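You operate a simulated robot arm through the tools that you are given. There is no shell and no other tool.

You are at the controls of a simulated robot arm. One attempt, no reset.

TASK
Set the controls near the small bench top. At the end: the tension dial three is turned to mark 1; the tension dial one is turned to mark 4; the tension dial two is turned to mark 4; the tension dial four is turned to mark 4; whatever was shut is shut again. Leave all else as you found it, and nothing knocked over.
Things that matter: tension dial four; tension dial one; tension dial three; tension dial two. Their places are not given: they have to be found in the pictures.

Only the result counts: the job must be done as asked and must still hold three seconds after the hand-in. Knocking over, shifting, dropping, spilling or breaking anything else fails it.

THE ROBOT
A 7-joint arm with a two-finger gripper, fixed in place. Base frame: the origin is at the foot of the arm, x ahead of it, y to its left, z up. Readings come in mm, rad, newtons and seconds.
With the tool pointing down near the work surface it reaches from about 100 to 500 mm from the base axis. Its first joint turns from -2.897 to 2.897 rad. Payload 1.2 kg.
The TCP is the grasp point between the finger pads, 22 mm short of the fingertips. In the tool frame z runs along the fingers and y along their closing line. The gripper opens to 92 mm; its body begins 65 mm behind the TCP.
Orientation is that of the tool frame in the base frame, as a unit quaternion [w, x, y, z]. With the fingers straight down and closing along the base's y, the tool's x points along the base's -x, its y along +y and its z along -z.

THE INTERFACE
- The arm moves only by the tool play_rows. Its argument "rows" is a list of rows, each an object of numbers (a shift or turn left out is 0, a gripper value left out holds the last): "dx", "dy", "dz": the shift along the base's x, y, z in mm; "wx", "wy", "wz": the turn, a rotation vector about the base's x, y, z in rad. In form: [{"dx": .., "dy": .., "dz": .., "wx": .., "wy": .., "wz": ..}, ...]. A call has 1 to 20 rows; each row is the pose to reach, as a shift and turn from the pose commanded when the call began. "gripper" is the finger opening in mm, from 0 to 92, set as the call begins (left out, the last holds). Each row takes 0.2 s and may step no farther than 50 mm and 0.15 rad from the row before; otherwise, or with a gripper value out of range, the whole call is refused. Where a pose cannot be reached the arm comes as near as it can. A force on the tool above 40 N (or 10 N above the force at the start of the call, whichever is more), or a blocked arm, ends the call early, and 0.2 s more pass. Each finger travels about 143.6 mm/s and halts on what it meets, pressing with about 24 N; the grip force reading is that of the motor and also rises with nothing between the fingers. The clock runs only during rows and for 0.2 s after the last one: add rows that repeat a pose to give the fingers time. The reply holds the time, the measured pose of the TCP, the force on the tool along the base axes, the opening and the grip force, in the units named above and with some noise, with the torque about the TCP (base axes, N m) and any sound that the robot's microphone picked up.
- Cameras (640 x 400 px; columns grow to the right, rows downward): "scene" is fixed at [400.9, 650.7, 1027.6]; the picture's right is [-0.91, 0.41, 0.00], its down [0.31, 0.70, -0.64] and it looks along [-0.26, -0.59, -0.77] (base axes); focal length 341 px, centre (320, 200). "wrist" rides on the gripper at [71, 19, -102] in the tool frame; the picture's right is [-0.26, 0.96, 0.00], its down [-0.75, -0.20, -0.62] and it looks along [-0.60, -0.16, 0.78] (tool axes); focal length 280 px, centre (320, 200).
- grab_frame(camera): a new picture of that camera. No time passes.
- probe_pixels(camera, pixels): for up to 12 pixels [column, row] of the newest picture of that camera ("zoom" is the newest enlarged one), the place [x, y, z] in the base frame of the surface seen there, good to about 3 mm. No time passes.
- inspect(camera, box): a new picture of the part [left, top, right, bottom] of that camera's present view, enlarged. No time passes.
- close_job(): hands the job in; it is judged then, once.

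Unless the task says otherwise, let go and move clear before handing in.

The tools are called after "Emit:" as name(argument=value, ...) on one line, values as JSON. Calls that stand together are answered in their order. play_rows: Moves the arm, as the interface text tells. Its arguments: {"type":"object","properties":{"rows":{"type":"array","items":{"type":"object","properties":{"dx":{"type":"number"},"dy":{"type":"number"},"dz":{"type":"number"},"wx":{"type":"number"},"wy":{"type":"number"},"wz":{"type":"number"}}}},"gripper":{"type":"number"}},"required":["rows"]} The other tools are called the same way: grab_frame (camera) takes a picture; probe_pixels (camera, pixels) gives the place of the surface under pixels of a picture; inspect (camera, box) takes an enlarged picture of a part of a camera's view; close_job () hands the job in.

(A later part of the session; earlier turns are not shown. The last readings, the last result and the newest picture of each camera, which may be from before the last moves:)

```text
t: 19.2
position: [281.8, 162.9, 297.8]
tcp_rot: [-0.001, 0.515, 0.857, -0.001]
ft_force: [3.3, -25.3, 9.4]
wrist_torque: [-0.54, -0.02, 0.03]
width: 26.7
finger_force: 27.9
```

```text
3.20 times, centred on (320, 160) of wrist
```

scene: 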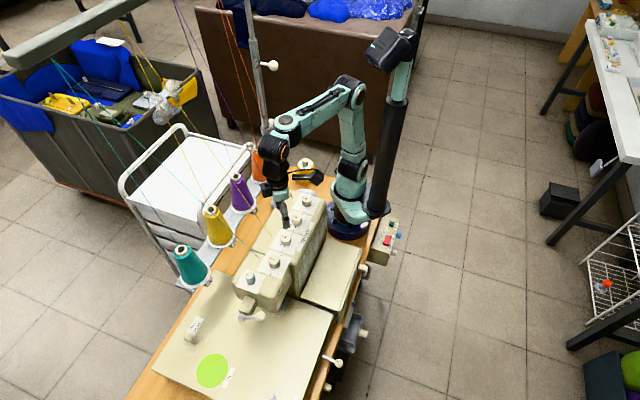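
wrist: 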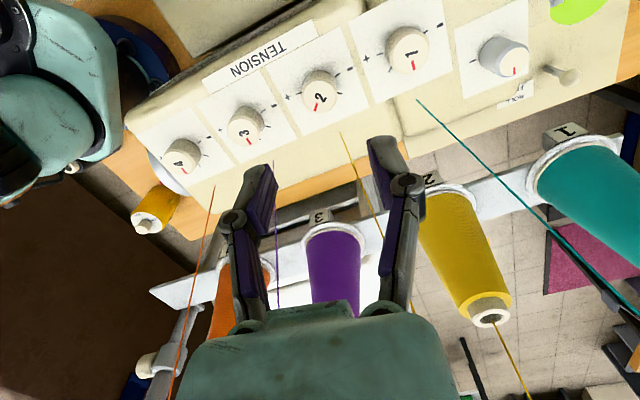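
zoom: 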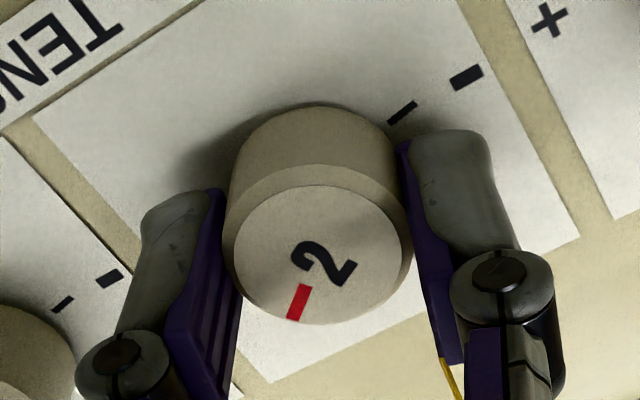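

Rotated 7° more with no slip in the fingers. I'll release, rise and check the pointer again.

Emit:
play_rows(rows=[{"dz": 0}, {"dz": 0}, {"dz": 15}, {"dz": 50}, {"dz": 90}, {"dz": 110}, {"dz": 110}, {"dz": 110}], gripper=48)

Emit:
grab_frame(camera="wrist")

Emit:
inspect(camera="wrist", box=[270, 60, 370, 122])

Emit:
inspect(camera="scene", box=[278, 205, 326, 235])

```text
t: 21.0
position: [280.8, 165.3, 411.7]
tcp_rot: [0.0, 0.514, 0.858, 0.0]
ft_force: [0.3, 0.6, -1.0]
wrist_torque: [-0.02, 0.0, 0.02]
width: 47.9
finger_force: 0.0
```

```text
taken
```

wrist: 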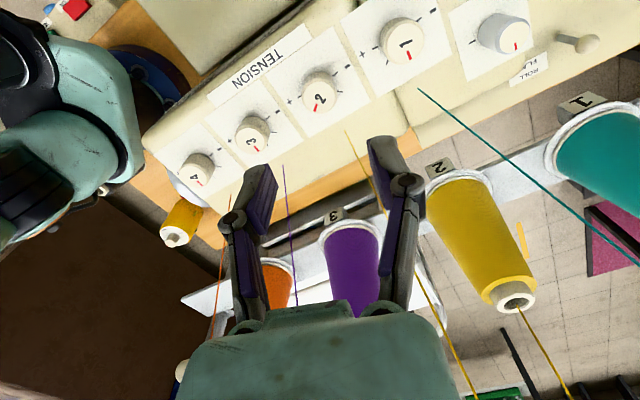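

```text
6.40 times, centred on (320, 91) of wrist
```

zoom: 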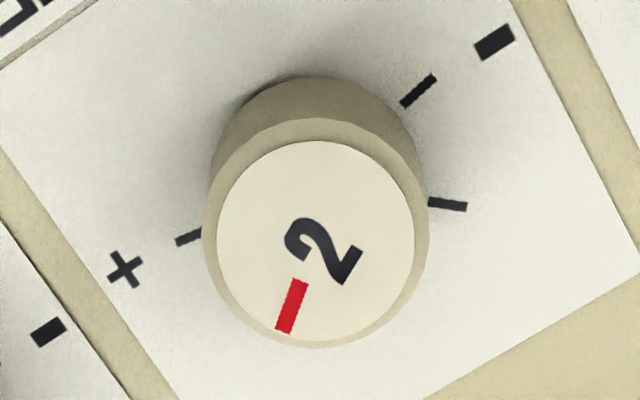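

```text
13.33 times, centred on (302, 220) of scene
```

zoom: 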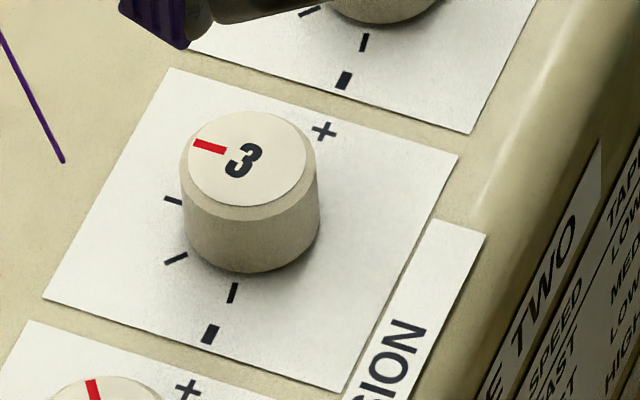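

Checking against the ticks, dial two now points at mark 4 to within a couple of degrees. Next I'll move over dial one at (331.4,215.0), with the hand yawed so the fingers keep clear of the thread and the grey knob.

Emit:
play_rows(rows=[{"dx": 5, "dy": 5, "wz": 0.14}, {"dx": 10, "dy": 10, "wz": 0.28}, {"dx": 16, "dy": 16, "wz": 0.42}, {"dx": 22, "dy": 22, "wz": 0.56}, {"dx": 28, "dy": 28, "wz": 0.7}, {"dx": 34, "dy": 34, "wz": 0.84}, {"dx": 40, "dy": 40, "wz": 0.98}, {"dx": 46, "dy": 46, "wz": 1.12}, {"dx": 49.8, "dy": 50.1, "wz": 1.254}, {"dx": 49.8, "dy": 50.1, "wz": 1.254}, {"dx": 49.8, "dy": 50.1, "wz": 1.254}], gripper=46)

Emit:
grab_frame(camera="wrist")

Emit:
inspect(camera="wrist", box=[270, 60, 370, 122])

Emit:
inspect(camera="scene", box=[250, 180, 330, 280])

```text
t: 23.4
position: [332.7, 214.8, 409.5]
tcp_rot: [0.001, -0.088, 0.996, 0.0]
ft_force: [-0.5, -0.1, -0.1]
wrist_torque: [-0.01, 0.0, 0.02]
width: 46.0
finger_force: 0.1
```

```text
taken
```

wrist: 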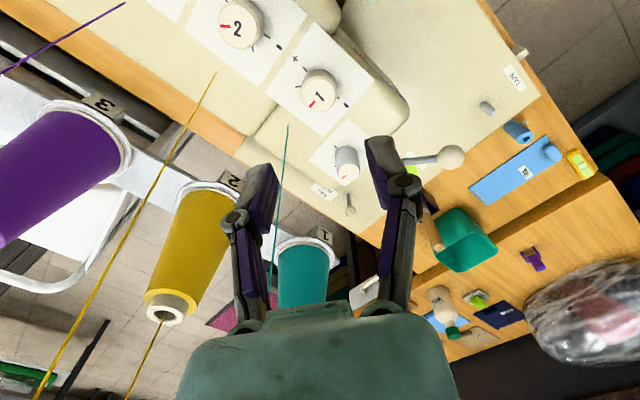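

```text
6.40 times, centred on (320, 91) of wrist
```

zoom: 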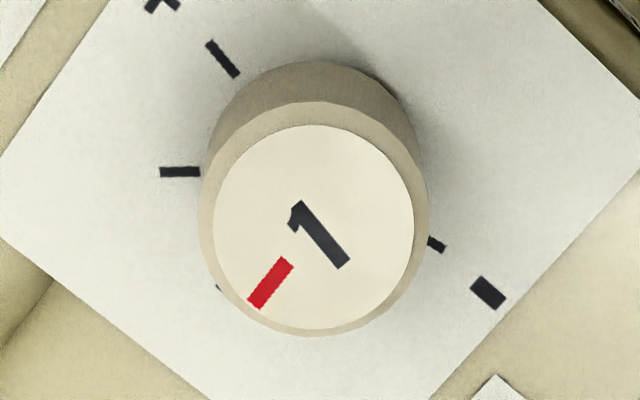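

```text
4.00 times, centred on (290, 230) of scene
```

zoom: 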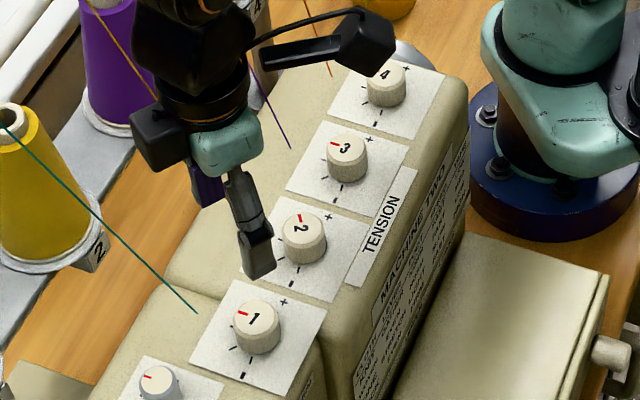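

Over dial one; its cap centre in the enlarged view suggests I'm about 1 mm too far in +x. I'll shift -1 mm, go down around it, then close.

Emit:
play_rows(rows=[{"dx": -1, "dz": -40}, {"dx": -1, "dz": -80}, {"dx": -1, "dz": -95}, {"dx": -1, "dz": -103}, {"dx": -1, "dz": -110}, {"dx": -1, "dz": -110}, {"dx": -1, "dz": -110}], gripper=46)

Emit:
inspect(camera="wrist", box=[220, 100, 420, 220])

Emit:
play_rows(rows=[{"dz": 0}, {"dz": 0}, {"dz": 0}], gripper=20)

Emit:
inspect(camera="wrist", box=[220, 100, 420, 220])

```text
t: 25.0
position: [330.8, 216.0, 300.6]
tcp_rot: [0.0, -0.087, 0.996, 0.0]
ft_force: [0.0, 0.9, -0.6]
wrist_torque: [-0.01, -0.03, 0.0]
width: 45.9
finger_force: 0.1
```

```text
3.20 times, centred on (320, 160) of wrist
```

zoom: 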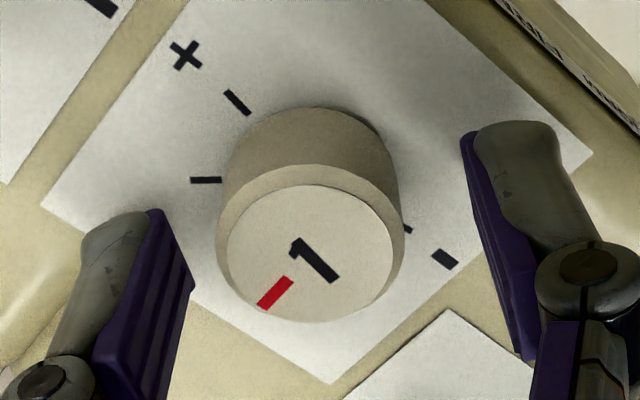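

```text
t: 25.8
position: [331.2, 214.6, 299.3]
tcp_rot: [0.0, -0.086, 0.996, 0.0]
ft_force: [1.0, -20.0, 9.5]
wrist_torque: [-0.45, 0.12, 0.02]
width: 27.5
finger_force: 28.0
```

```text
3.20 times, centred on (320, 160) of wrist
```

zoom: 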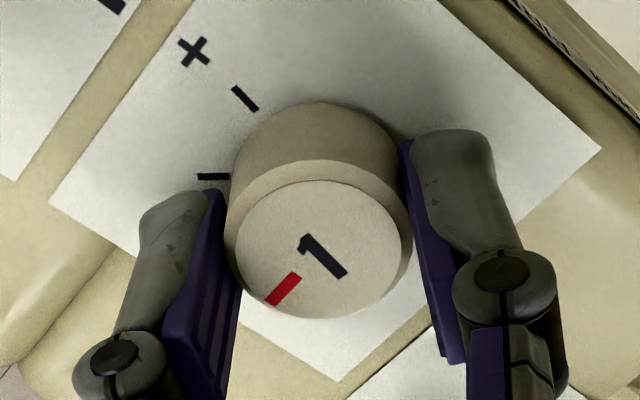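

Dial one is held; a -20 N side force says the knob is about 1.2 mm toward -y. I'll ease over, then turn the first 0.25 rad.

Emit:
play_rows(rows=[{"dy": -0.7}, {"dy": -1.4}, {"dy": -1.8}, {"dy": -1.8}], gripper=20)

Emit:
play_rows(rows=[{"wz": -0.04}, {"wz": -0.08}, {"wz": -0.12}, {"wz": -0.16}, {"wz": -0.2}, {"wz": -0.2}], gripper=20)

Emit:
inspect(camera="wrist", box=[220, 100, 420, 220])

```text
t: 26.8
position: [331.3, 215.6, 299.4]
tcp_rot: [0.001, -0.088, 0.996, 0.002]
ft_force: [4.5, -8.4, 23.2]
wrist_torque: [-0.22, -0.11, 0.02]
width: 27.4
finger_force: 28.2
```

```text
t: 28.2
position: [330.3, 213.4, 299.1]
tcp_rot: [0.0, 0.013, 1.0, 0.001]
ft_force: [7.3, 2.7, 23.9]
wrist_torque: [0.08, -0.19, 0.0]
width: 27.3
finger_force: 27.8
```

```text
3.20 times, centred on (320, 160) of wrist
```

zoom: 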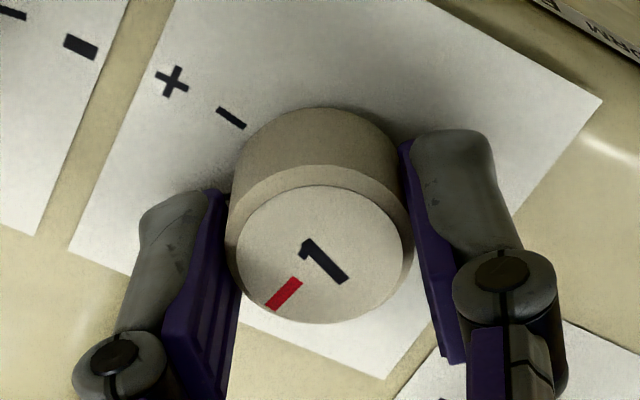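

No slip so far (pointer stays fixed to the hand). I'll raise 1 mm to ease the vertical force and continue turning.

Emit:
play_rows(rows=[{"dz": 1, "dx": 0.4}, {"dz": 1, "dx": 0.4, "wz": -0.05}, {"dz": 1, "dx": 0.4, "wz": -0.1}, {"dz": 1, "dx": 0.4, "wz": -0.15}, {"dz": 1, "dx": 0.4, "wz": -0.2}, {"dz": 1, "dx": 0.4, "wz": -0.25}, {"dz": 1, "dx": 0.4, "wz": -0.25}], gripper=20)

Emit:
inspect(camera="wrist", box=[220, 100, 420, 220])

```text
t: 29.8
position: [330.0, 214.8, 298.4]
tcp_rot: [-0.001, 0.136, 0.991, 0.0]
ft_force: [-3.9, 21.9, 5.8]
wrist_torque: [0.42, 0.09, -0.02]
width: 27.4
finger_force: 28.0
```

```text
3.20 times, centred on (320, 160) of wrist
```

zoom: 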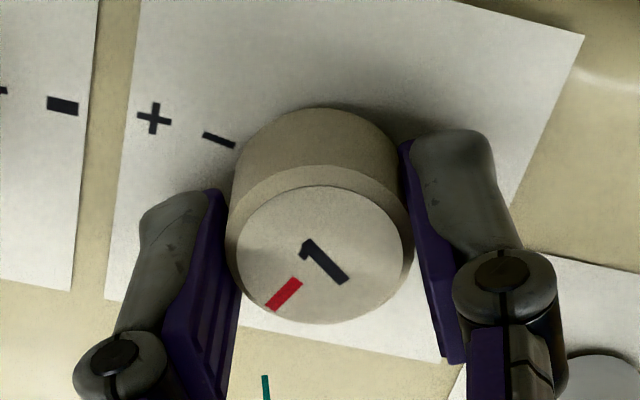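

Still following with no slip; force is +22 N in y, so I'll ease +1.2 mm in y and continue.

Emit:
play_rows(rows=[{"dx": -0.2, "dy": 0.7}, {"dx": -0.2, "dy": 1.3}, {"dx": -0.2, "dy": 1.3, "wz": -0.05}, {"dx": -0.2, "dy": 1.3, "wz": -0.1}, {"dx": -0.2, "dy": 1.3, "wz": -0.15}, {"dx": -0.2, "dy": 1.3, "wz": -0.2}, {"dx": -0.2, "dy": 1.3, "wz": -0.2}], gripper=20)

Emit:
inspect(camera="wrist", box=[220, 100, 420, 220])

```text
t: 31.4
position: [330.5, 213.0, 298.9]
tcp_rot: [-0.001, 0.235, 0.972, 0.0]
ft_force: [4.6, 21.3, -25.1]
wrist_torque: [0.31, 0.07, 0.0]
width: 27.5
finger_force: 28.0
```

```text
3.20 times, centred on (320, 160) of wrist
```

zoom: 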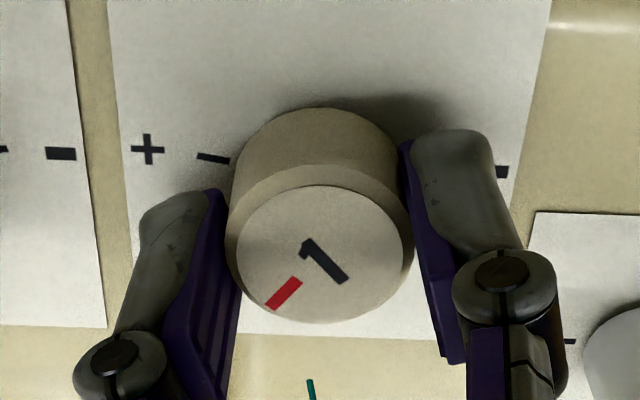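

Turned 0.65 rad with no slip. I'll ease y and z again and do the last 0.223 rad.

Emit:
play_rows(rows=[{"dy": 0.6, "dz": -0.7}, {"dy": 1.2, "dz": -1.2}, {"dy": 1.2, "dz": -1.2, "wz": -0.06}, {"dy": 1.2, "dz": -1.2, "wz": -0.12}, {"dy": 1.2, "dz": -1.2, "wz": -0.18}, {"dy": 1.2, "dz": -1.2, "wz": -0.223}, {"dy": 1.2, "dz": -1.2, "wz": -0.223}], gripper=20)

Emit:
inspect(camera="wrist", box=[220, 100, 420, 220])

```text
t: 33.0
position: [330.1, 215.4, 300.2]
tcp_rot: [-0.002, 0.343, 0.939, -0.001]
ft_force: [-12.9, -24.9, 13.7]
wrist_torque: [0.06, 0.58, -0.07]
width: 27.1
finger_force: 27.1
```

```text
3.20 times, centred on (320, 160) of wrist
```

zoom: 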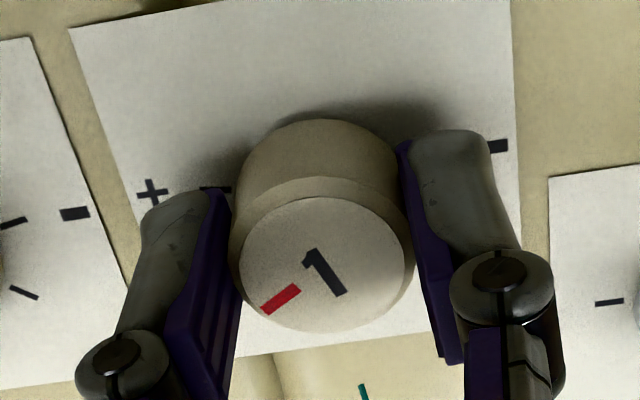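

The pointer in this last picture has shifted about 7° further toward "+" relative to the fingers. I'll release, rise, and measure it.

Emit:
play_rows(rows=[{"dz": 0}, {"dz": 0}, {"dz": 15}, {"dz": 50}, {"dz": 90}, {"dz": 110}, {"dz": 110}, {"dz": 110}], gripper=46)

Emit:
grab_frame(camera="wrist")

Emit:
inspect(camera="wrist", box=[270, 60, 370, 122])

Emit:
inspect(camera="scene", box=[260, 205, 324, 255])

```text
t: 34.8
position: [331.5, 216.3, 409.3]
tcp_rot: [-0.001, 0.342, 0.94, 0.0]
ft_force: [0.4, -0.2, 0.0]
wrist_torque: [-0.01, 0.01, 0.03]
width: 45.9
finger_force: 0.1
```

```text
taken
```

wrist: 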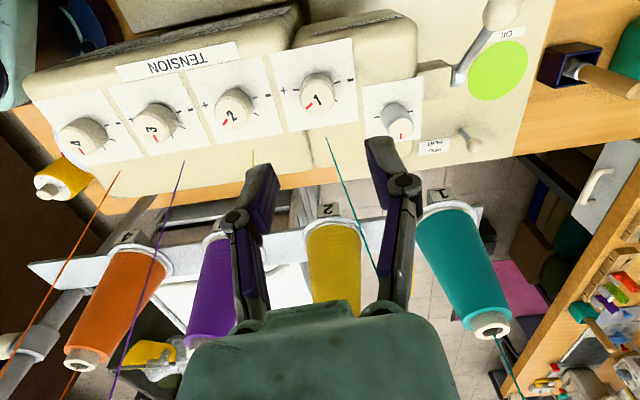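

```text
6.40 times, centred on (320, 91) of wrist
```

zoom: 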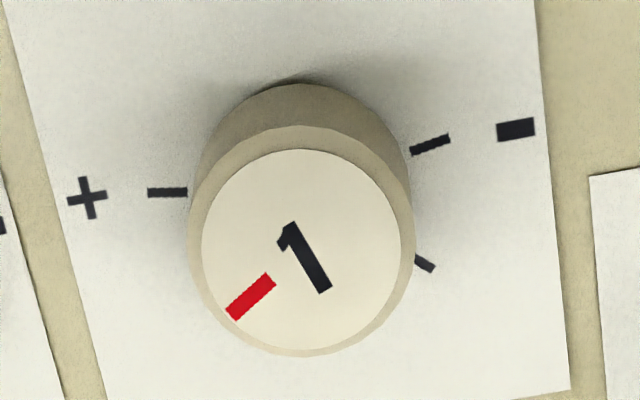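

```text
8.00 times, centred on (292, 230) of scene
```

zoom: 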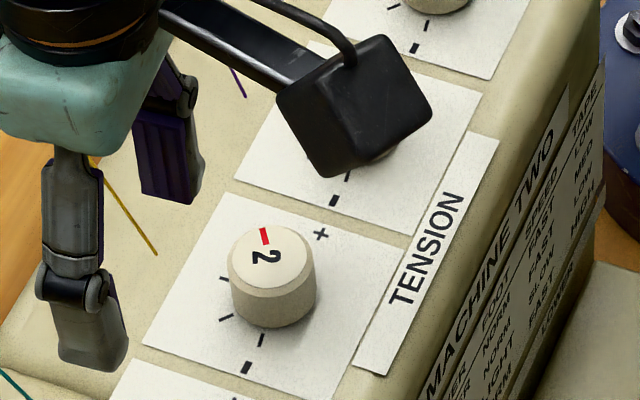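

Dial one overshot: pointer is about 9° past the fourth tick. I'll recentre on (329.8,214.3), regrip, and turn back 9°.

Emit:
play_rows(rows=[{"dx": -0.8, "dy": -1.4, "dz": -40}, {"dx": -0.8, "dy": -1.4, "dz": -80}, {"dx": -0.8, "dy": -1.4, "dz": -95}, {"dx": -0.8, "dy": -1.4, "dz": -103}, {"dx": -0.8, "dy": -1.4, "dz": -109}, {"dx": -0.8, "dy": -1.4, "dz": -109}], gripper=46)

Emit:
play_rows(rows=[{"dz": 0}, {"dz": 0}, {"dz": 0}], gripper=20)

Emit:
inspect(camera="wrist", box=[220, 100, 420, 220])

```text
t: 36.2
position: [330.2, 215.6, 298.7]
tcp_rot: [0.0, 0.342, 0.94, 0.0]
ft_force: [-0.2, 0.1, -1.0]
wrist_torque: [-0.03, -0.02, -0.02]
width: 46.1
finger_force: 0.1
```

```text
t: 37.0
position: [330.0, 215.0, 297.4]
tcp_rot: [0.0, 0.342, 0.94, 0.0]
ft_force: [-8.8, -8.5, 4.1]
wrist_torque: [-0.11, 0.33, 0.0]
width: 28.9
finger_force: 6.5
```

```text
3.20 times, centred on (320, 160) of wrist
```

zoom: 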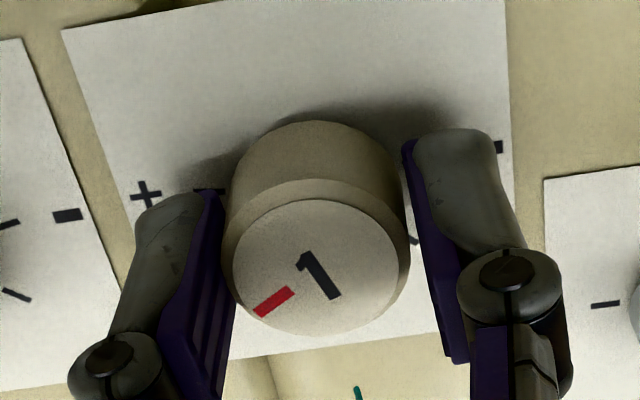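

Only one finger is touching yet (28.9 mm, low grip force). I'll ease 1 mm along the closing line toward the contact side and hold for the grip to complete.

Emit:
play_rows(rows=[{"dx": -0.4, "dy": -0.4}, {"dx": -0.7, "dy": -0.8}, {"dx": -0.7, "dy": -0.8}, {"dx": -0.7, "dy": -0.8}], gripper=18)

Emit:
inspect(camera="wrist", box=[220, 100, 420, 220])

```text
t: 38.0
position: [329.7, 215.5, 298.4]
tcp_rot: [0.0, 0.341, 0.94, 0.001]
ft_force: [10.3, 12.9, -23.7]
wrist_torque: [0.16, -0.18, 0.04]
width: 26.9
finger_force: 28.0
```

```text
3.20 times, centred on (320, 160) of wrist
```

zoom: 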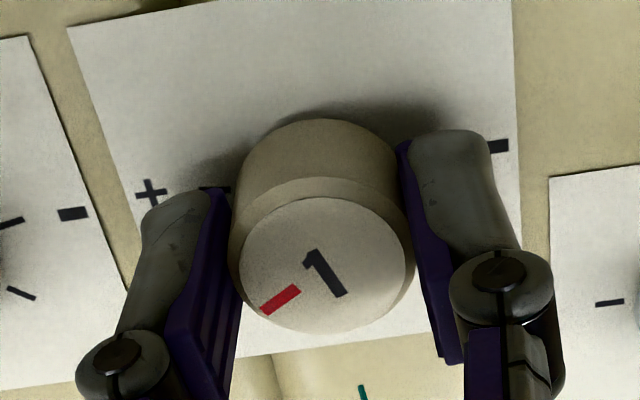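

Gripped properly now. I'll ease back to centre and turn +0.16 rad.

Emit:
play_rows(rows=[{"dx": 0.3, "dy": 0.3, "dz": -0.5}, {"dx": 0.5, "dy": 0.6, "dz": -1}, {"dx": 0.5, "dy": 0.6, "dz": -1, "wz": 0.04}, {"dx": 0.5, "dy": 0.6, "dz": -1, "wz": 0.08}, {"dx": 0.5, "dy": 0.6, "dz": -1, "wz": 0.12}, {"dx": 0.5, "dy": 0.6, "dz": -1, "wz": 0.16}, {"dx": 0.5, "dy": 0.6, "dz": -1, "wz": 0.16}], gripper=18)

Emit:
inspect(camera="wrist", box=[220, 100, 420, 220])

```text
t: 39.6
position: [328.9, 214.6, 298.1]
tcp_rot: [-0.001, 0.264, 0.965, -0.001]
ft_force: [0.7, 22.5, -18.3]
wrist_torque: [0.43, 0.0, 0.02]
width: 27.0
finger_force: 28.5
```

```text
3.20 times, centred on (320, 160) of wrist
```

zoom: 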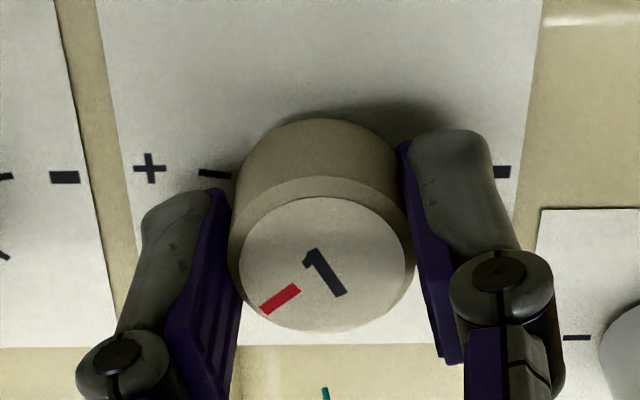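

The dial followed the turn without slip. I'll ease the side force, then release and rise to check.

Emit:
play_rows(rows=[{"dy": 0.7, "dz": -0.5}, {"dy": 1.2, "dz": -0.8}, {"dy": 1.2, "dz": -0.8}], gripper=18)

Emit:
play_rows(rows=[{"dz": 0}, {"dz": 0}, {"dz": 15}, {"dz": 50}, {"dz": 90}, {"dz": 110}, {"dz": 110}, {"dz": 110}], gripper=46)

Emit:
inspect(camera="wrist", box=[270, 60, 370, 122])

Emit:
grab_frame(camera="wrist")

```text
t: 40.4
position: [328.8, 213.8, 296.6]
tcp_rot: [0.001, 0.266, 0.964, 0.002]
ft_force: [-1.3, 9.6, 11.2]
wrist_torque: [0.41, 0.5, 0.03]
width: 27.0
finger_force: 28.3
```

```text
t: 42.2
position: [329.6, 213.9, 409.8]
tcp_rot: [0.0, 0.266, 0.964, 0.0]
ft_force: [-0.1, 1.2, 0.4]
wrist_torque: [0.02, 0.01, 0.0]
width: 46.1
finger_force: 0.1
```

```text
6.40 times, centred on (320, 91) of wrist
```

zoom: 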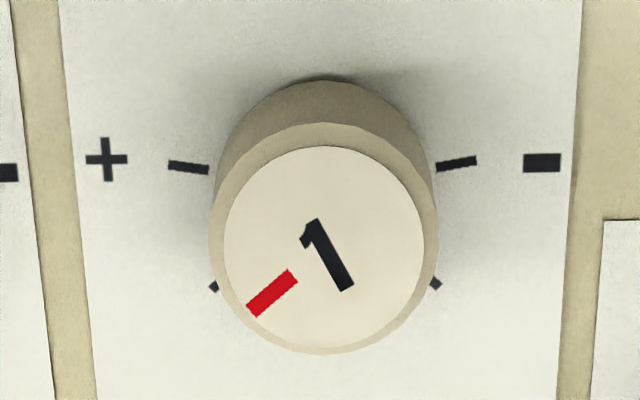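

```text
taken
```

wrist: 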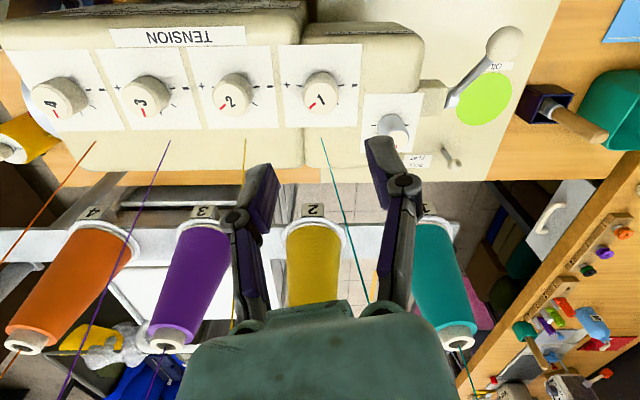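

Dial one is now on the fourth tick within about 1° (tick visible at zoom (213,287), pointer in line). Next I'll move above dial three at about (231.6,115.4), to turn it counter-clockwise to mark 1 in two 50° bites.

Emit:
play_rows(rows=[{"dx": -15, "dy": -15, "wz": -0.1}, {"dx": -32, "dy": -32, "wz": -0.22}, {"dx": -50, "dy": -51, "wz": -0.34}, {"dx": -67, "dy": -68, "wz": -0.46}, {"dx": -84, "dy": -85, "wz": -0.58}, {"dx": -98, "dy": -99.9, "wz": -0.682}, {"dx": -98, "dy": -99.9, "wz": -0.682}, {"dx": -98, "dy": -99.9, "wz": -0.682}], gripper=46)

Emit:
grab_frame(camera="wrist")

Emit:
inspect(camera="wrist", box=[270, 60, 370, 122])

Emit:
inspect(camera="scene", box=[250, 160, 346, 260])

```text
t: 44.0
position: [231.8, 115.7, 407.7]
tcp_rot: [0.0, 0.574, 0.819, 0.001]
ft_force: [0.0, 1.0, 0.9]
wrist_torque: [-0.01, -0.01, -0.01]
width: 46.1
finger_force: 0.0
out of reach, approached as far as the arm can: row 6, 7
```

```text
taken
```

wrist: 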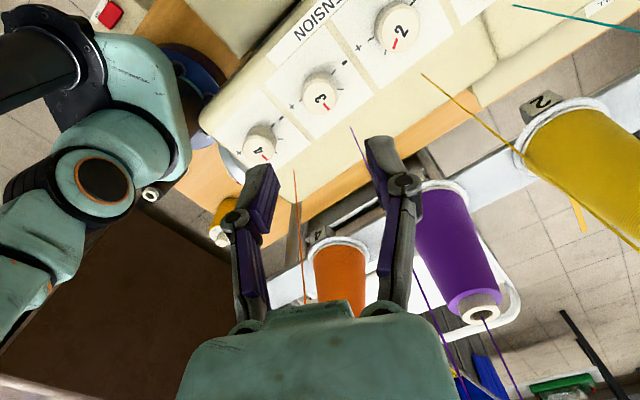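

```text
6.40 times, centred on (320, 91) of wrist
```

zoom: 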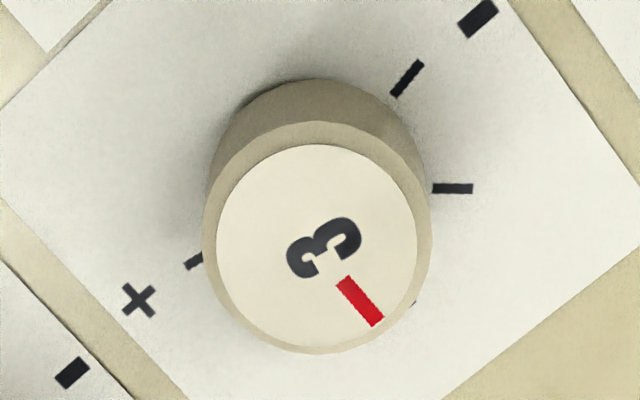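

```text
4.00 times, centred on (298, 210) of scene
```

zoom: 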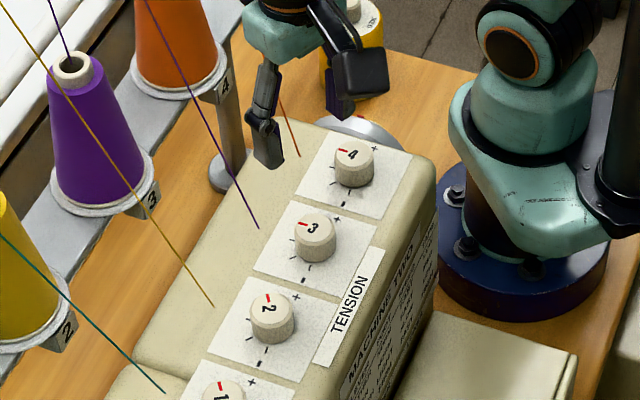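

Over dial three and well centred (cap centre within ~0.5 mm), but this yaw is at the edge of reach. I'll turn the hand back 20° to a comfortable yaw and then descend.

Emit:
play_rows(rows=[{"wz": 0.12}, {"wz": 0.24}, {"wz": 0.347}, {"wz": 0.347}, {"dz": -40, "wz": 0.347}, {"dz": -40, "wz": 0.347}, {"dz": -40, "wz": 0.347}], gripper=46)

Emit:
inspect(camera="wrist", box=[240, 60, 400, 160])

```text
t: 45.6
position: [230.9, 115.7, 368.4]
tcp_rot: [0.0, 0.423, 0.906, 0.0]
ft_force: [0.1, -0.6, 0.2]
wrist_torque: [0.03, -0.05, 0.01]
width: 46.0
finger_force: 0.0
```

```text
4.00 times, centred on (320, 110) of wrist
```

zoom: 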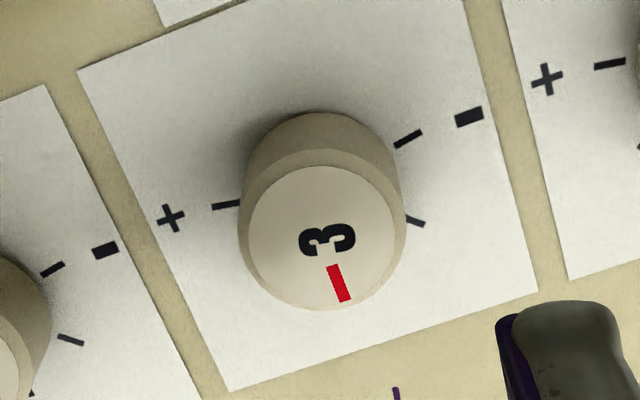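

Fine. Now I'll descend around dial three and close.

Emit:
play_rows(rows=[{"dz": -35}, {"dz": -55}, {"dz": -63}, {"dz": -69}, {"dz": -69}, {"dz": -69}], gripper=46)

Emit:
play_rows(rows=[{"dz": 0}, {"dz": 0}, {"dz": 0}, {"dz": 0}], gripper=18)

Emit:
inspect(camera="wrist", box=[220, 100, 420, 220])

```text
t: 47.0
position: [231.3, 115.3, 298.0]
tcp_rot: [0.0, 0.423, 0.906, 0.0]
ft_force: [-0.4, 0.2, -0.4]
wrist_torque: [0.01, -0.03, 0.0]
width: 46.1
finger_force: 0.2
```

```text
t: 48.0
position: [232.5, 114.6, 298.0]
tcp_rot: [0.0, 0.422, 0.906, 0.001]
ft_force: [1.5, -0.4, 12.1]
wrist_torque: [0.05, 0.02, 0.0]
width: 27.6
finger_force: 28.1
```

```text
3.20 times, centred on (320, 160) of wrist
```

zoom: 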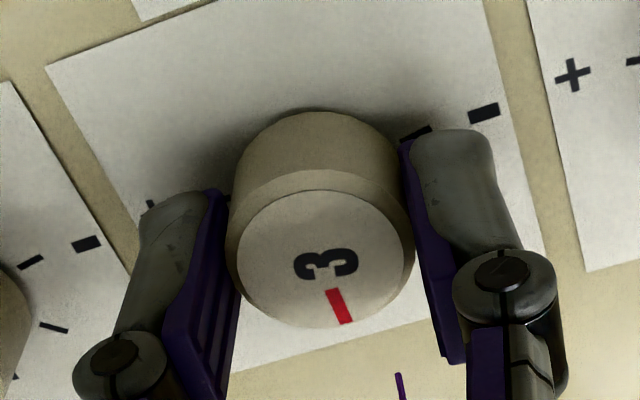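

Perfectly centred on closing (side forces near zero). I'll turn +0.3 rad counter-clockwise and check.

Emit:
play_rows(rows=[{"wz": 0.05}, {"wz": 0.1}, {"wz": 0.15}, {"wz": 0.2}, {"wz": 0.25}, {"wz": 0.3}, {"wz": 0.3}], gripper=18)

Emit:
inspect(camera="wrist", box=[220, 100, 420, 220])

```text
t: 49.6
position: [231.0, 114.1, 299.3]
tcp_rot: [-0.001, 0.283, 0.959, -0.001]
ft_force: [-8.7, -12.9, 23.4]
wrist_torque: [-0.22, 0.32, 0.02]
width: 27.6
finger_force: 28.2
```

```text
3.20 times, centred on (320, 160) of wrist
```

zoom: 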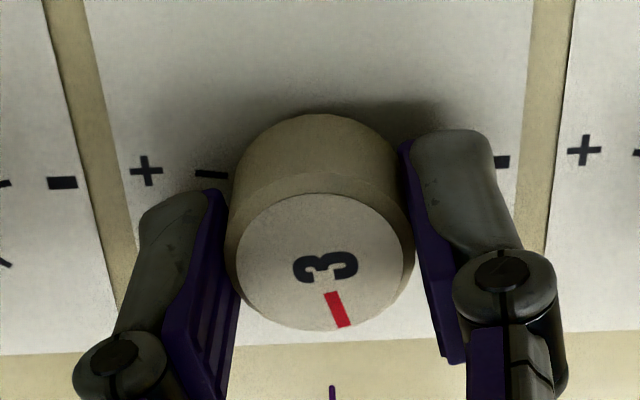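

Following with little slip. I'll ease slightly (-x,-y, up) and continue +0.3 rad.

Emit:
play_rows(rows=[{"dx": -0.4, "dy": -0.6, "dz": 0.6}, {"dx": -0.4, "dy": -0.8, "dz": 0.6, "wz": 0.05}, {"dx": -0.4, "dy": -0.8, "dz": 0.6, "wz": 0.1}, {"dx": -0.4, "dy": -0.8, "dz": 0.6, "wz": 0.15}, {"dx": -0.4, "dy": -0.8, "dz": 0.6, "wz": 0.2}, {"dx": -0.4, "dy": -0.8, "dz": 0.6, "wz": 0.25}, {"dx": -0.4, "dy": -0.8, "dz": 0.6, "wz": 0.3}, {"dx": -0.4, "dy": -0.8, "dz": 0.6, "wz": 0.3}], gripper=18)

Emit:
inspect(camera="wrist", box=[220, 100, 420, 220])

```text
t: 51.4
position: [232.4, 114.9, 300.4]
tcp_rot: [0.001, 0.136, 0.991, 0.002]
ft_force: [15.8, 21.0, 17.0]
wrist_torque: [0.44, -0.52, -0.03]
width: 26.7
finger_force: 28.0
```

```text
3.20 times, centred on (320, 160) of wrist
```

zoom: 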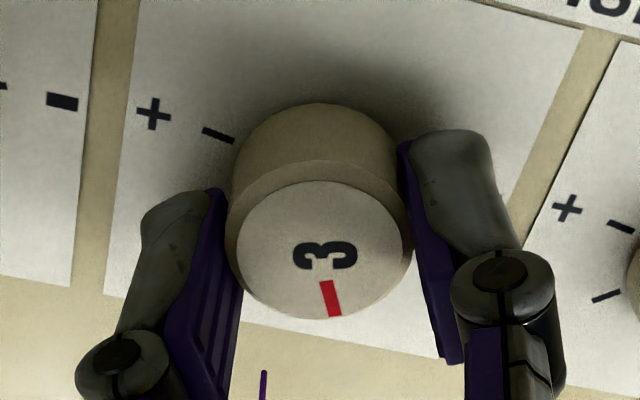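

The knob lagged maybe 8° this time; I'll account for it in the second bite. Ease the forces, finish this bite (+0.27 rad), then release and measure.

Emit:
play_rows(rows=[{"dx": 0.5, "dy": 0.6}, {"dx": 0.8, "dy": 1.2}, {"dx": 0.8, "dy": 1.2, "wz": 0.05}, {"dx": 0.8, "dy": 1.2, "wz": 0.1}, {"dx": 0.8, "dy": 1.2, "wz": 0.15}, {"dx": 0.8, "dy": 1.2, "wz": 0.2}, {"dx": 0.8, "dy": 1.2, "wz": 0.27}, {"dx": 0.8, "dy": 1.2, "wz": 0.27}], gripper=18)

Emit:
inspect(camera="wrist", box=[220, 100, 420, 220])

```text
t: 53.2
position: [232.4, 114.2, 298.7]
tcp_rot: [-0.002, 0.002, 1.0, -0.001]
ft_force: [-11.5, -18.8, 19.7]
wrist_torque: [-0.49, 0.37, 0.03]
width: 26.7
finger_force: 28.3
```

```text
3.20 times, centred on (320, 160) of wrist
```

zoom: 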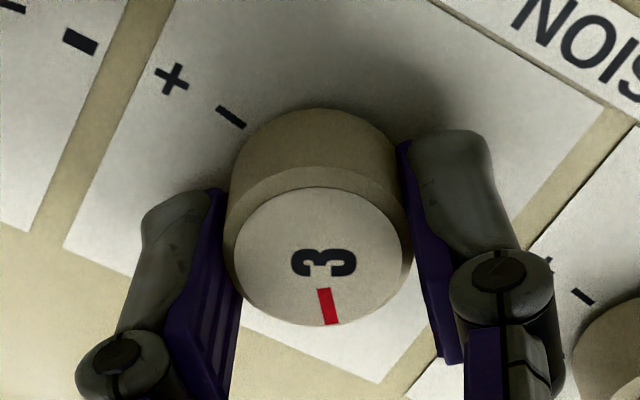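

I'll ease, release, rise, and swing the hand back 50° for the second bite, then measure the pointer.

Emit:
play_rows(rows=[{"dx": -0.4, "dy": -0.6}, {"dx": -0.6, "dy": -1.0}], gripper=18)

Emit:
play_rows(rows=[{"dz": 0}, {"dz": 0}, {"dz": 15}, {"dz": 50}, {"dz": 90}, {"dz": 110}, {"dz": 110, "wz": -0.14}, {"dz": 110, "wz": -0.28}, {"dz": 110, "wz": -0.42}, {"dz": 110, "wz": -0.56}, {"dz": 110, "wz": -0.7}, {"dz": 110, "wz": -0.84}, {"dz": 110, "wz": -0.87}, {"dz": 110, "wz": -0.87}, {"dz": 110, "wz": -0.87}], gripper=46)

Emit:
inspect(camera="wrist", box=[270, 60, 370, 122])

Emit:
grab_frame(camera="wrist")

```text
t: 53.8
position: [232.1, 115.1, 297.4]
tcp_rot: [0.001, 0.0, 1.0, 0.001]
ft_force: [1.7, 6.9, -28.1]
wrist_torque: [0.08, -0.08, 0.0]
width: 26.8
finger_force: 27.5
```

```text
t: 57.0
position: [231.4, 113.8, 409.3]
tcp_rot: [0.0, 0.424, 0.906, 0.0]
ft_force: [0.7, -0.5, 0.3]
wrist_torque: [-0.01, 0.01, 0.0]
width: 46.1
finger_force: 0.1
```

```text
6.40 times, centred on (320, 91) of wrist
```

zoom: 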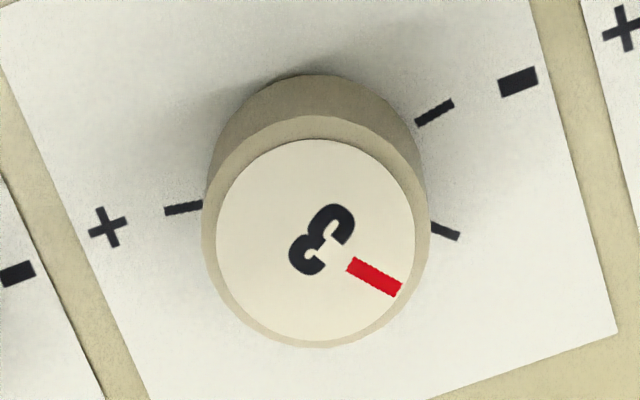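

```text
taken
```

wrist: 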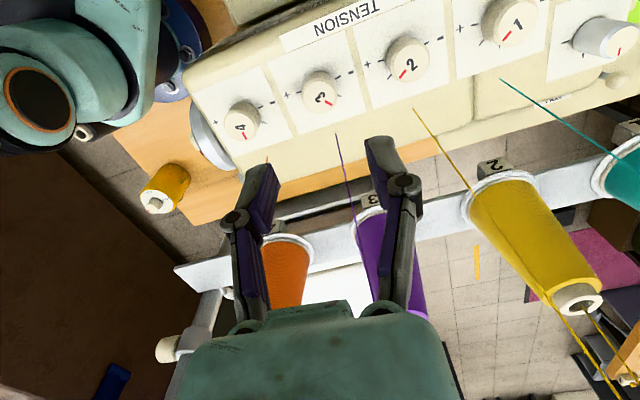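

Dial three is at about 41° of the needed 100° (pointer R61°, first tick at R120°). I'll regrip at this yaw, centred on (231.8,114.7), for the remaining 59°.

Emit:
play_rows(rows=[{"dx": 0.4, "dy": -0.1, "dz": -45}, {"dx": 0.4, "dy": -0.1, "dz": -85}, {"dx": 0.4, "dy": -0.1, "dz": -100}, {"dx": 0.4, "dy": -0.1, "dz": -110}, {"dx": 0.4, "dy": -0.1, "dz": -110}], gripper=46)

Emit:
play_rows(rows=[{"dz": 0}, {"dz": 0}, {"dz": 0}, {"dz": 0}], gripper=15)

Emit:
inspect(camera="wrist", box=[220, 100, 420, 220])

```text
t: 58.2
position: [231.2, 114.7, 298.5]
tcp_rot: [0.0, 0.422, 0.907, 0.0]
ft_force: [-0.7, -0.1, 0.5]
wrist_torque: [0.01, 0.0, 0.02]
width: 46.1
finger_force: 0.1
```

```text
t: 59.2
position: [231.7, 115.6, 298.1]
tcp_rot: [-0.001, 0.422, 0.906, 0.001]
ft_force: [3.3, 2.8, 7.6]
wrist_torque: [0.11, -0.07, -0.02]
width: 27.5
finger_force: 27.9
```

```text
3.20 times, centred on (320, 160) of wrist
```

zoom: 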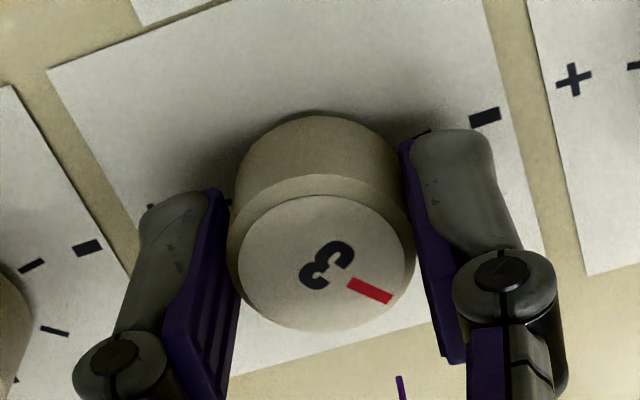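

Well centred again. I'll turn +0.4 rad smoothly and compare the pointer with the fingers.

Emit:
play_rows(rows=[{"wz": 0.05}, {"wz": 0.1}, {"wz": 0.15}, {"wz": 0.2}, {"wz": 0.25}, {"wz": 0.3}, {"wz": 0.35}, {"wz": 0.4}, {"wz": 0.4}], gripper=15)

Emit:
inspect(camera="wrist", box=[220, 100, 420, 220])

```text
t: 61.2
position: [231.7, 113.2, 298.6]
tcp_rot: [0.0, 0.233, 0.972, 0.001]
ft_force: [10.7, 18.4, -15.9]
wrist_torque: [0.4, -0.23, -0.05]
width: 27.8
finger_force: 28.0
```

```text
3.20 times, centred on (320, 160) of wrist
```

zoom: 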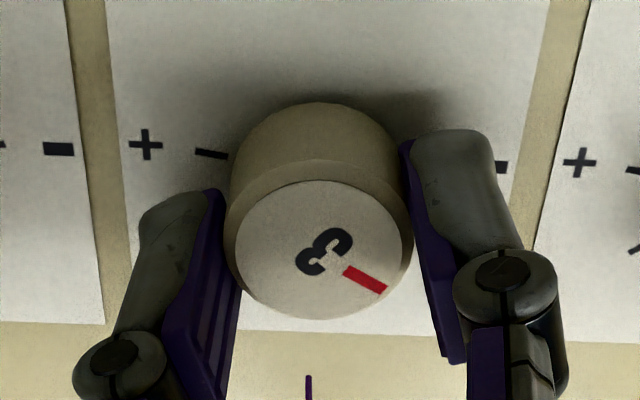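

About 5° lag so far. I'll ease a little and continue +0.4 rad.

Emit:
play_rows(rows=[{"dx": 0.3, "dy": 0.5}, {"dx": 0.4, "dy": 0.8, "wz": 0.05}, {"dx": 0.4, "dy": 0.8, "wz": 0.1}, {"dx": 0.4, "dy": 0.8, "wz": 0.15}, {"dx": 0.4, "dy": 0.8, "wz": 0.2}, {"dx": 0.4, "dy": 0.8, "wz": 0.25}, {"dx": 0.4, "dy": 0.8, "wz": 0.3}, {"dx": 0.4, "dy": 0.8, "wz": 0.35}, {"dx": 0.4, "dy": 0.8, "wz": 0.4}, {"dx": 0.4, "dy": 0.8, "wz": 0.4}], gripper=15)

Emit:
inspect(camera="wrist", box=[220, 100, 420, 220])

```text
t: 63.4
position: [232.3, 115.8, 299.0]
tcp_rot: [-0.001, 0.036, 0.999, -0.001]
ft_force: [-6.8, -27.4, -18.6]
wrist_torque: [-0.37, 0.48, 0.05]
width: 27.6
finger_force: 27.9
```

```text
3.20 times, centred on (320, 160) of wrist
```

zoom: 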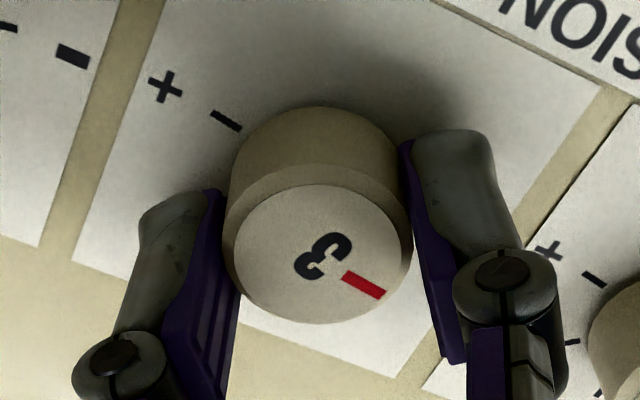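

Gripper has turned 46° with ~6° lag, so about 19° remain. I'll ease toward -y and turn +0.33 rad, then ease, release and rise.

Emit:
play_rows(rows=[{"dx": -0.2, "dy": -0.6}, {"dx": -0.2, "dy": -1.2}, {"dx": -0.2, "dy": -1.2, "wz": 0.05}, {"dx": -0.2, "dy": -1.2, "wz": 0.1}, {"dx": -0.2, "dy": -1.2, "wz": 0.15}, {"dx": -0.2, "dy": -1.2, "wz": 0.2}, {"dx": -0.2, "dy": -1.2, "wz": 0.25}, {"dx": -0.2, "dy": -1.2, "wz": 0.33}, {"dx": -0.2, "dy": -1.2, "wz": 0.33}], gripper=15)

Emit:
inspect(camera="wrist", box=[220, 100, 420, 220])

```text
t: 65.4
position: [232.3, 114.8, 300.4]
tcp_rot: [0.002, -0.131, 0.991, 0.002]
ft_force: [-4.8, 32.7, -26.8]
wrist_torque: [0.46, -0.07, -0.07]
width: 27.9
finger_force: 28.3
```

```text
3.20 times, centred on (320, 160) of wrist
```

zoom: 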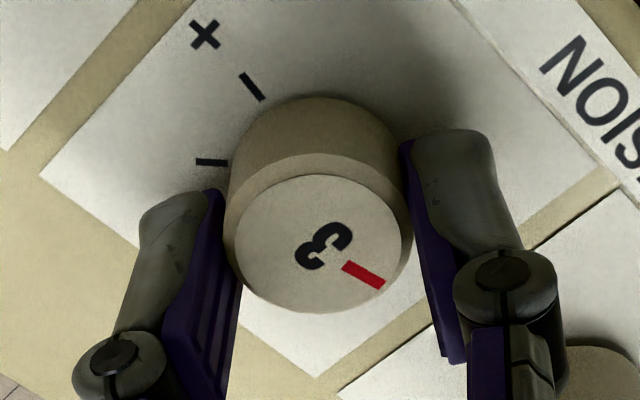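

Pointer still fixed to the fingers. I'll ease the +33 N load, then release, rise and look.

Emit:
play_rows(rows=[{"dy": 0.6, "dz": -0.5}, {"dy": 1.2, "dz": -1}, {"dy": 1.4, "dz": -1}], gripper=15)

Emit:
play_rows(rows=[{"dz": 0}, {"dz": 0}, {"dz": 15}, {"dz": 50}, {"dz": 90}, {"dz": 110}, {"dz": 110}, {"dz": 110}], gripper=46)

Emit:
inspect(camera="wrist", box=[270, 60, 370, 122])

Emit:
grab_frame(camera="wrist")

Emit:
inspect(camera="scene", box=[250, 180, 330, 280])

```text
t: 66.2
position: [232.7, 115.2, 298.0]
tcp_rot: [0.0, -0.125, 0.992, 0.001]
ft_force: [0.0, 1.5, 24.7]
wrist_torque: [0.02, 0.08, 0.0]
width: 27.9
finger_force: 28.2
```

```text
t: 68.0
position: [231.3, 116.0, 410.3]
tcp_rot: [0.0, -0.128, 0.992, 0.0]
ft_force: [-0.6, -0.4, 0.7]
wrist_torque: [-0.03, 0.0, 0.0]
width: 46.2
finger_force: 0.0
```

```text
6.40 times, centred on (320, 91) of wrist
```

zoom: 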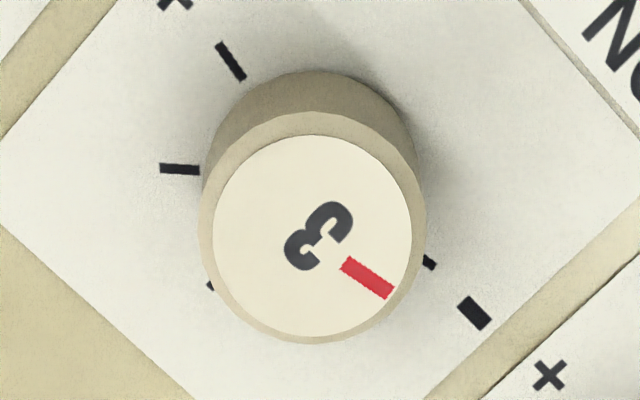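

```text
taken
```

wrist: 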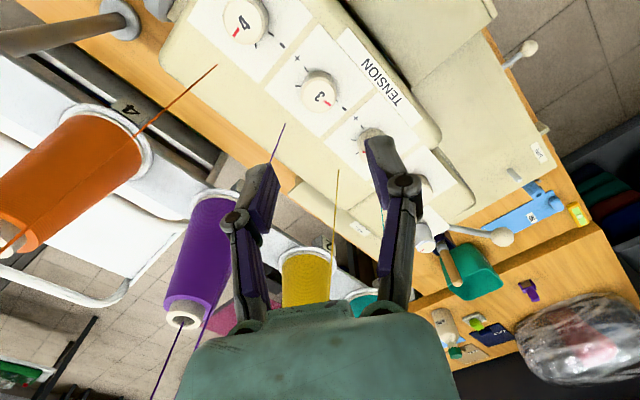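

```text
4.00 times, centred on (290, 230) of scene
```

zoom: 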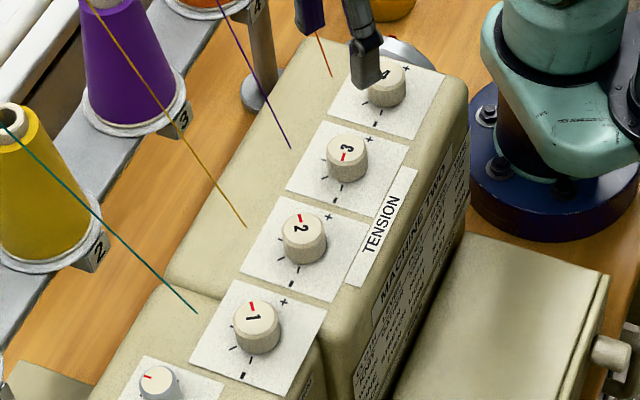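

Dial three's pointer lies on the first tick (the one by "-") within about 2°. Before dial four, I'll check the handwheel beside it for clearance.

Emit:
probe_pixels(camera="zoom", pixels=[[400, 48], [412, 50], [420, 58], [392, 44], [432, 66], [425, 75], [388, 82], [440, 90], [346, 148], [304, 226], [252, 316]])

Emit:
inspect(camera="scene", box=[285, 175, 335, 210])

```text
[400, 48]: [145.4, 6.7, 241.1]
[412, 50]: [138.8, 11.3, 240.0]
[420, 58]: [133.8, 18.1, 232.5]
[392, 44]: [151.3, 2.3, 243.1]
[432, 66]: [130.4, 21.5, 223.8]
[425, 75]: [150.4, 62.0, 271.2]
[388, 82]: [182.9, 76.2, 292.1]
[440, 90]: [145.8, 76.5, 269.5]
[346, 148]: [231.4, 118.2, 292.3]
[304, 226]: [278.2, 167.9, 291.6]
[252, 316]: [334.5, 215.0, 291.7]
```

```text
11.43 times, centred on (310, 192) of scene
```

zoom: 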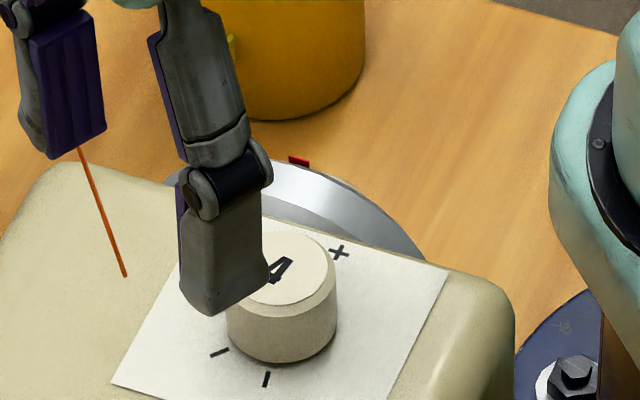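

The handwheel tops out at z≈243, well below. I'll move above dial four at about (182,65).

Emit:
play_rows(rows=[{"dx": -15, "dy": -15, "wz": -0.06}, {"dx": -32, "dy": -32, "wz": -0.12}, {"dx": -45, "dy": -45, "wz": -0.17}, {"dx": -49.8, "dy": -50.5, "wz": -0.17}, {"dx": -49.8, "dy": -50.5, "wz": -0.17}, {"dx": -49.8, "dy": -50.5, "wz": -0.17}], gripper=46)

Emit:
inspect(camera="wrist", box=[270, 60, 370, 122])

Emit:
grab_frame(camera="wrist")

Emit:
grab_frame(camera="scene")

```text
t: 69.4
position: [193.3, 70.4, 393.6]
tcp_rot: [0.001, -0.043, 0.999, 0.0]
ft_force: [-0.6, 0.7, -0.2]
wrist_torque: [0.01, 0.01, 0.03]
width: 46.0
finger_force: 0.0
out of reach, approached as far as the arm can: row 2, 3, 4, 5, 6
```

```text
6.40 times, centred on (320, 91) of wrist
```

zoom: 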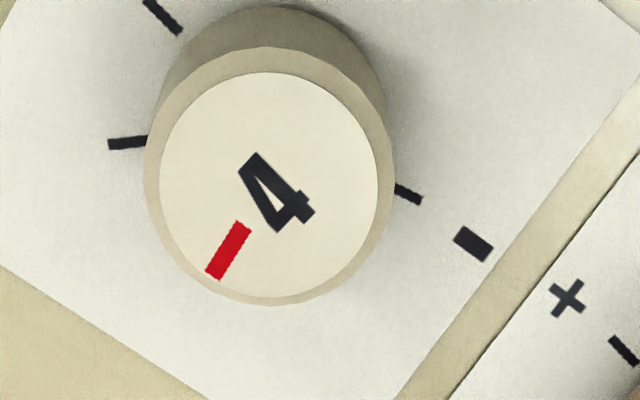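

```text
taken
```

wrist: 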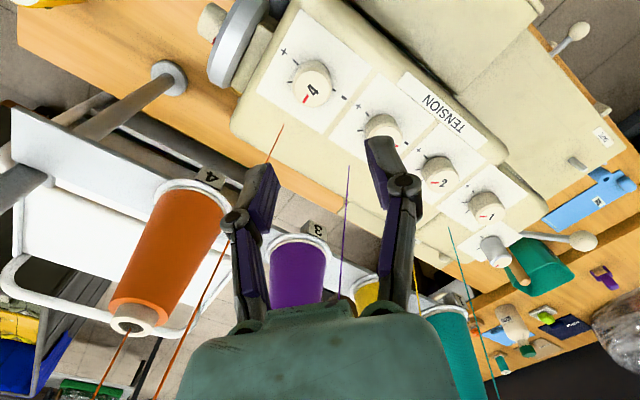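

```text
taken
```

scene: 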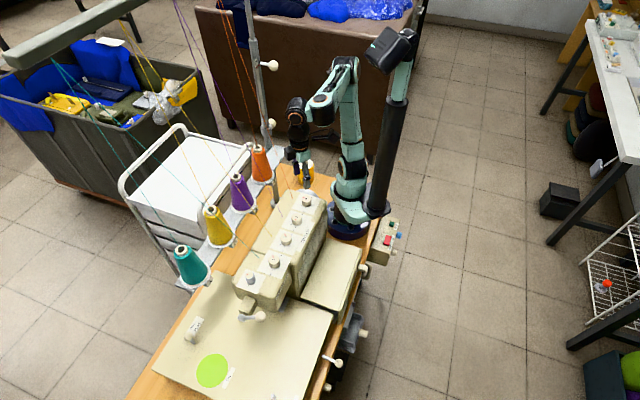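

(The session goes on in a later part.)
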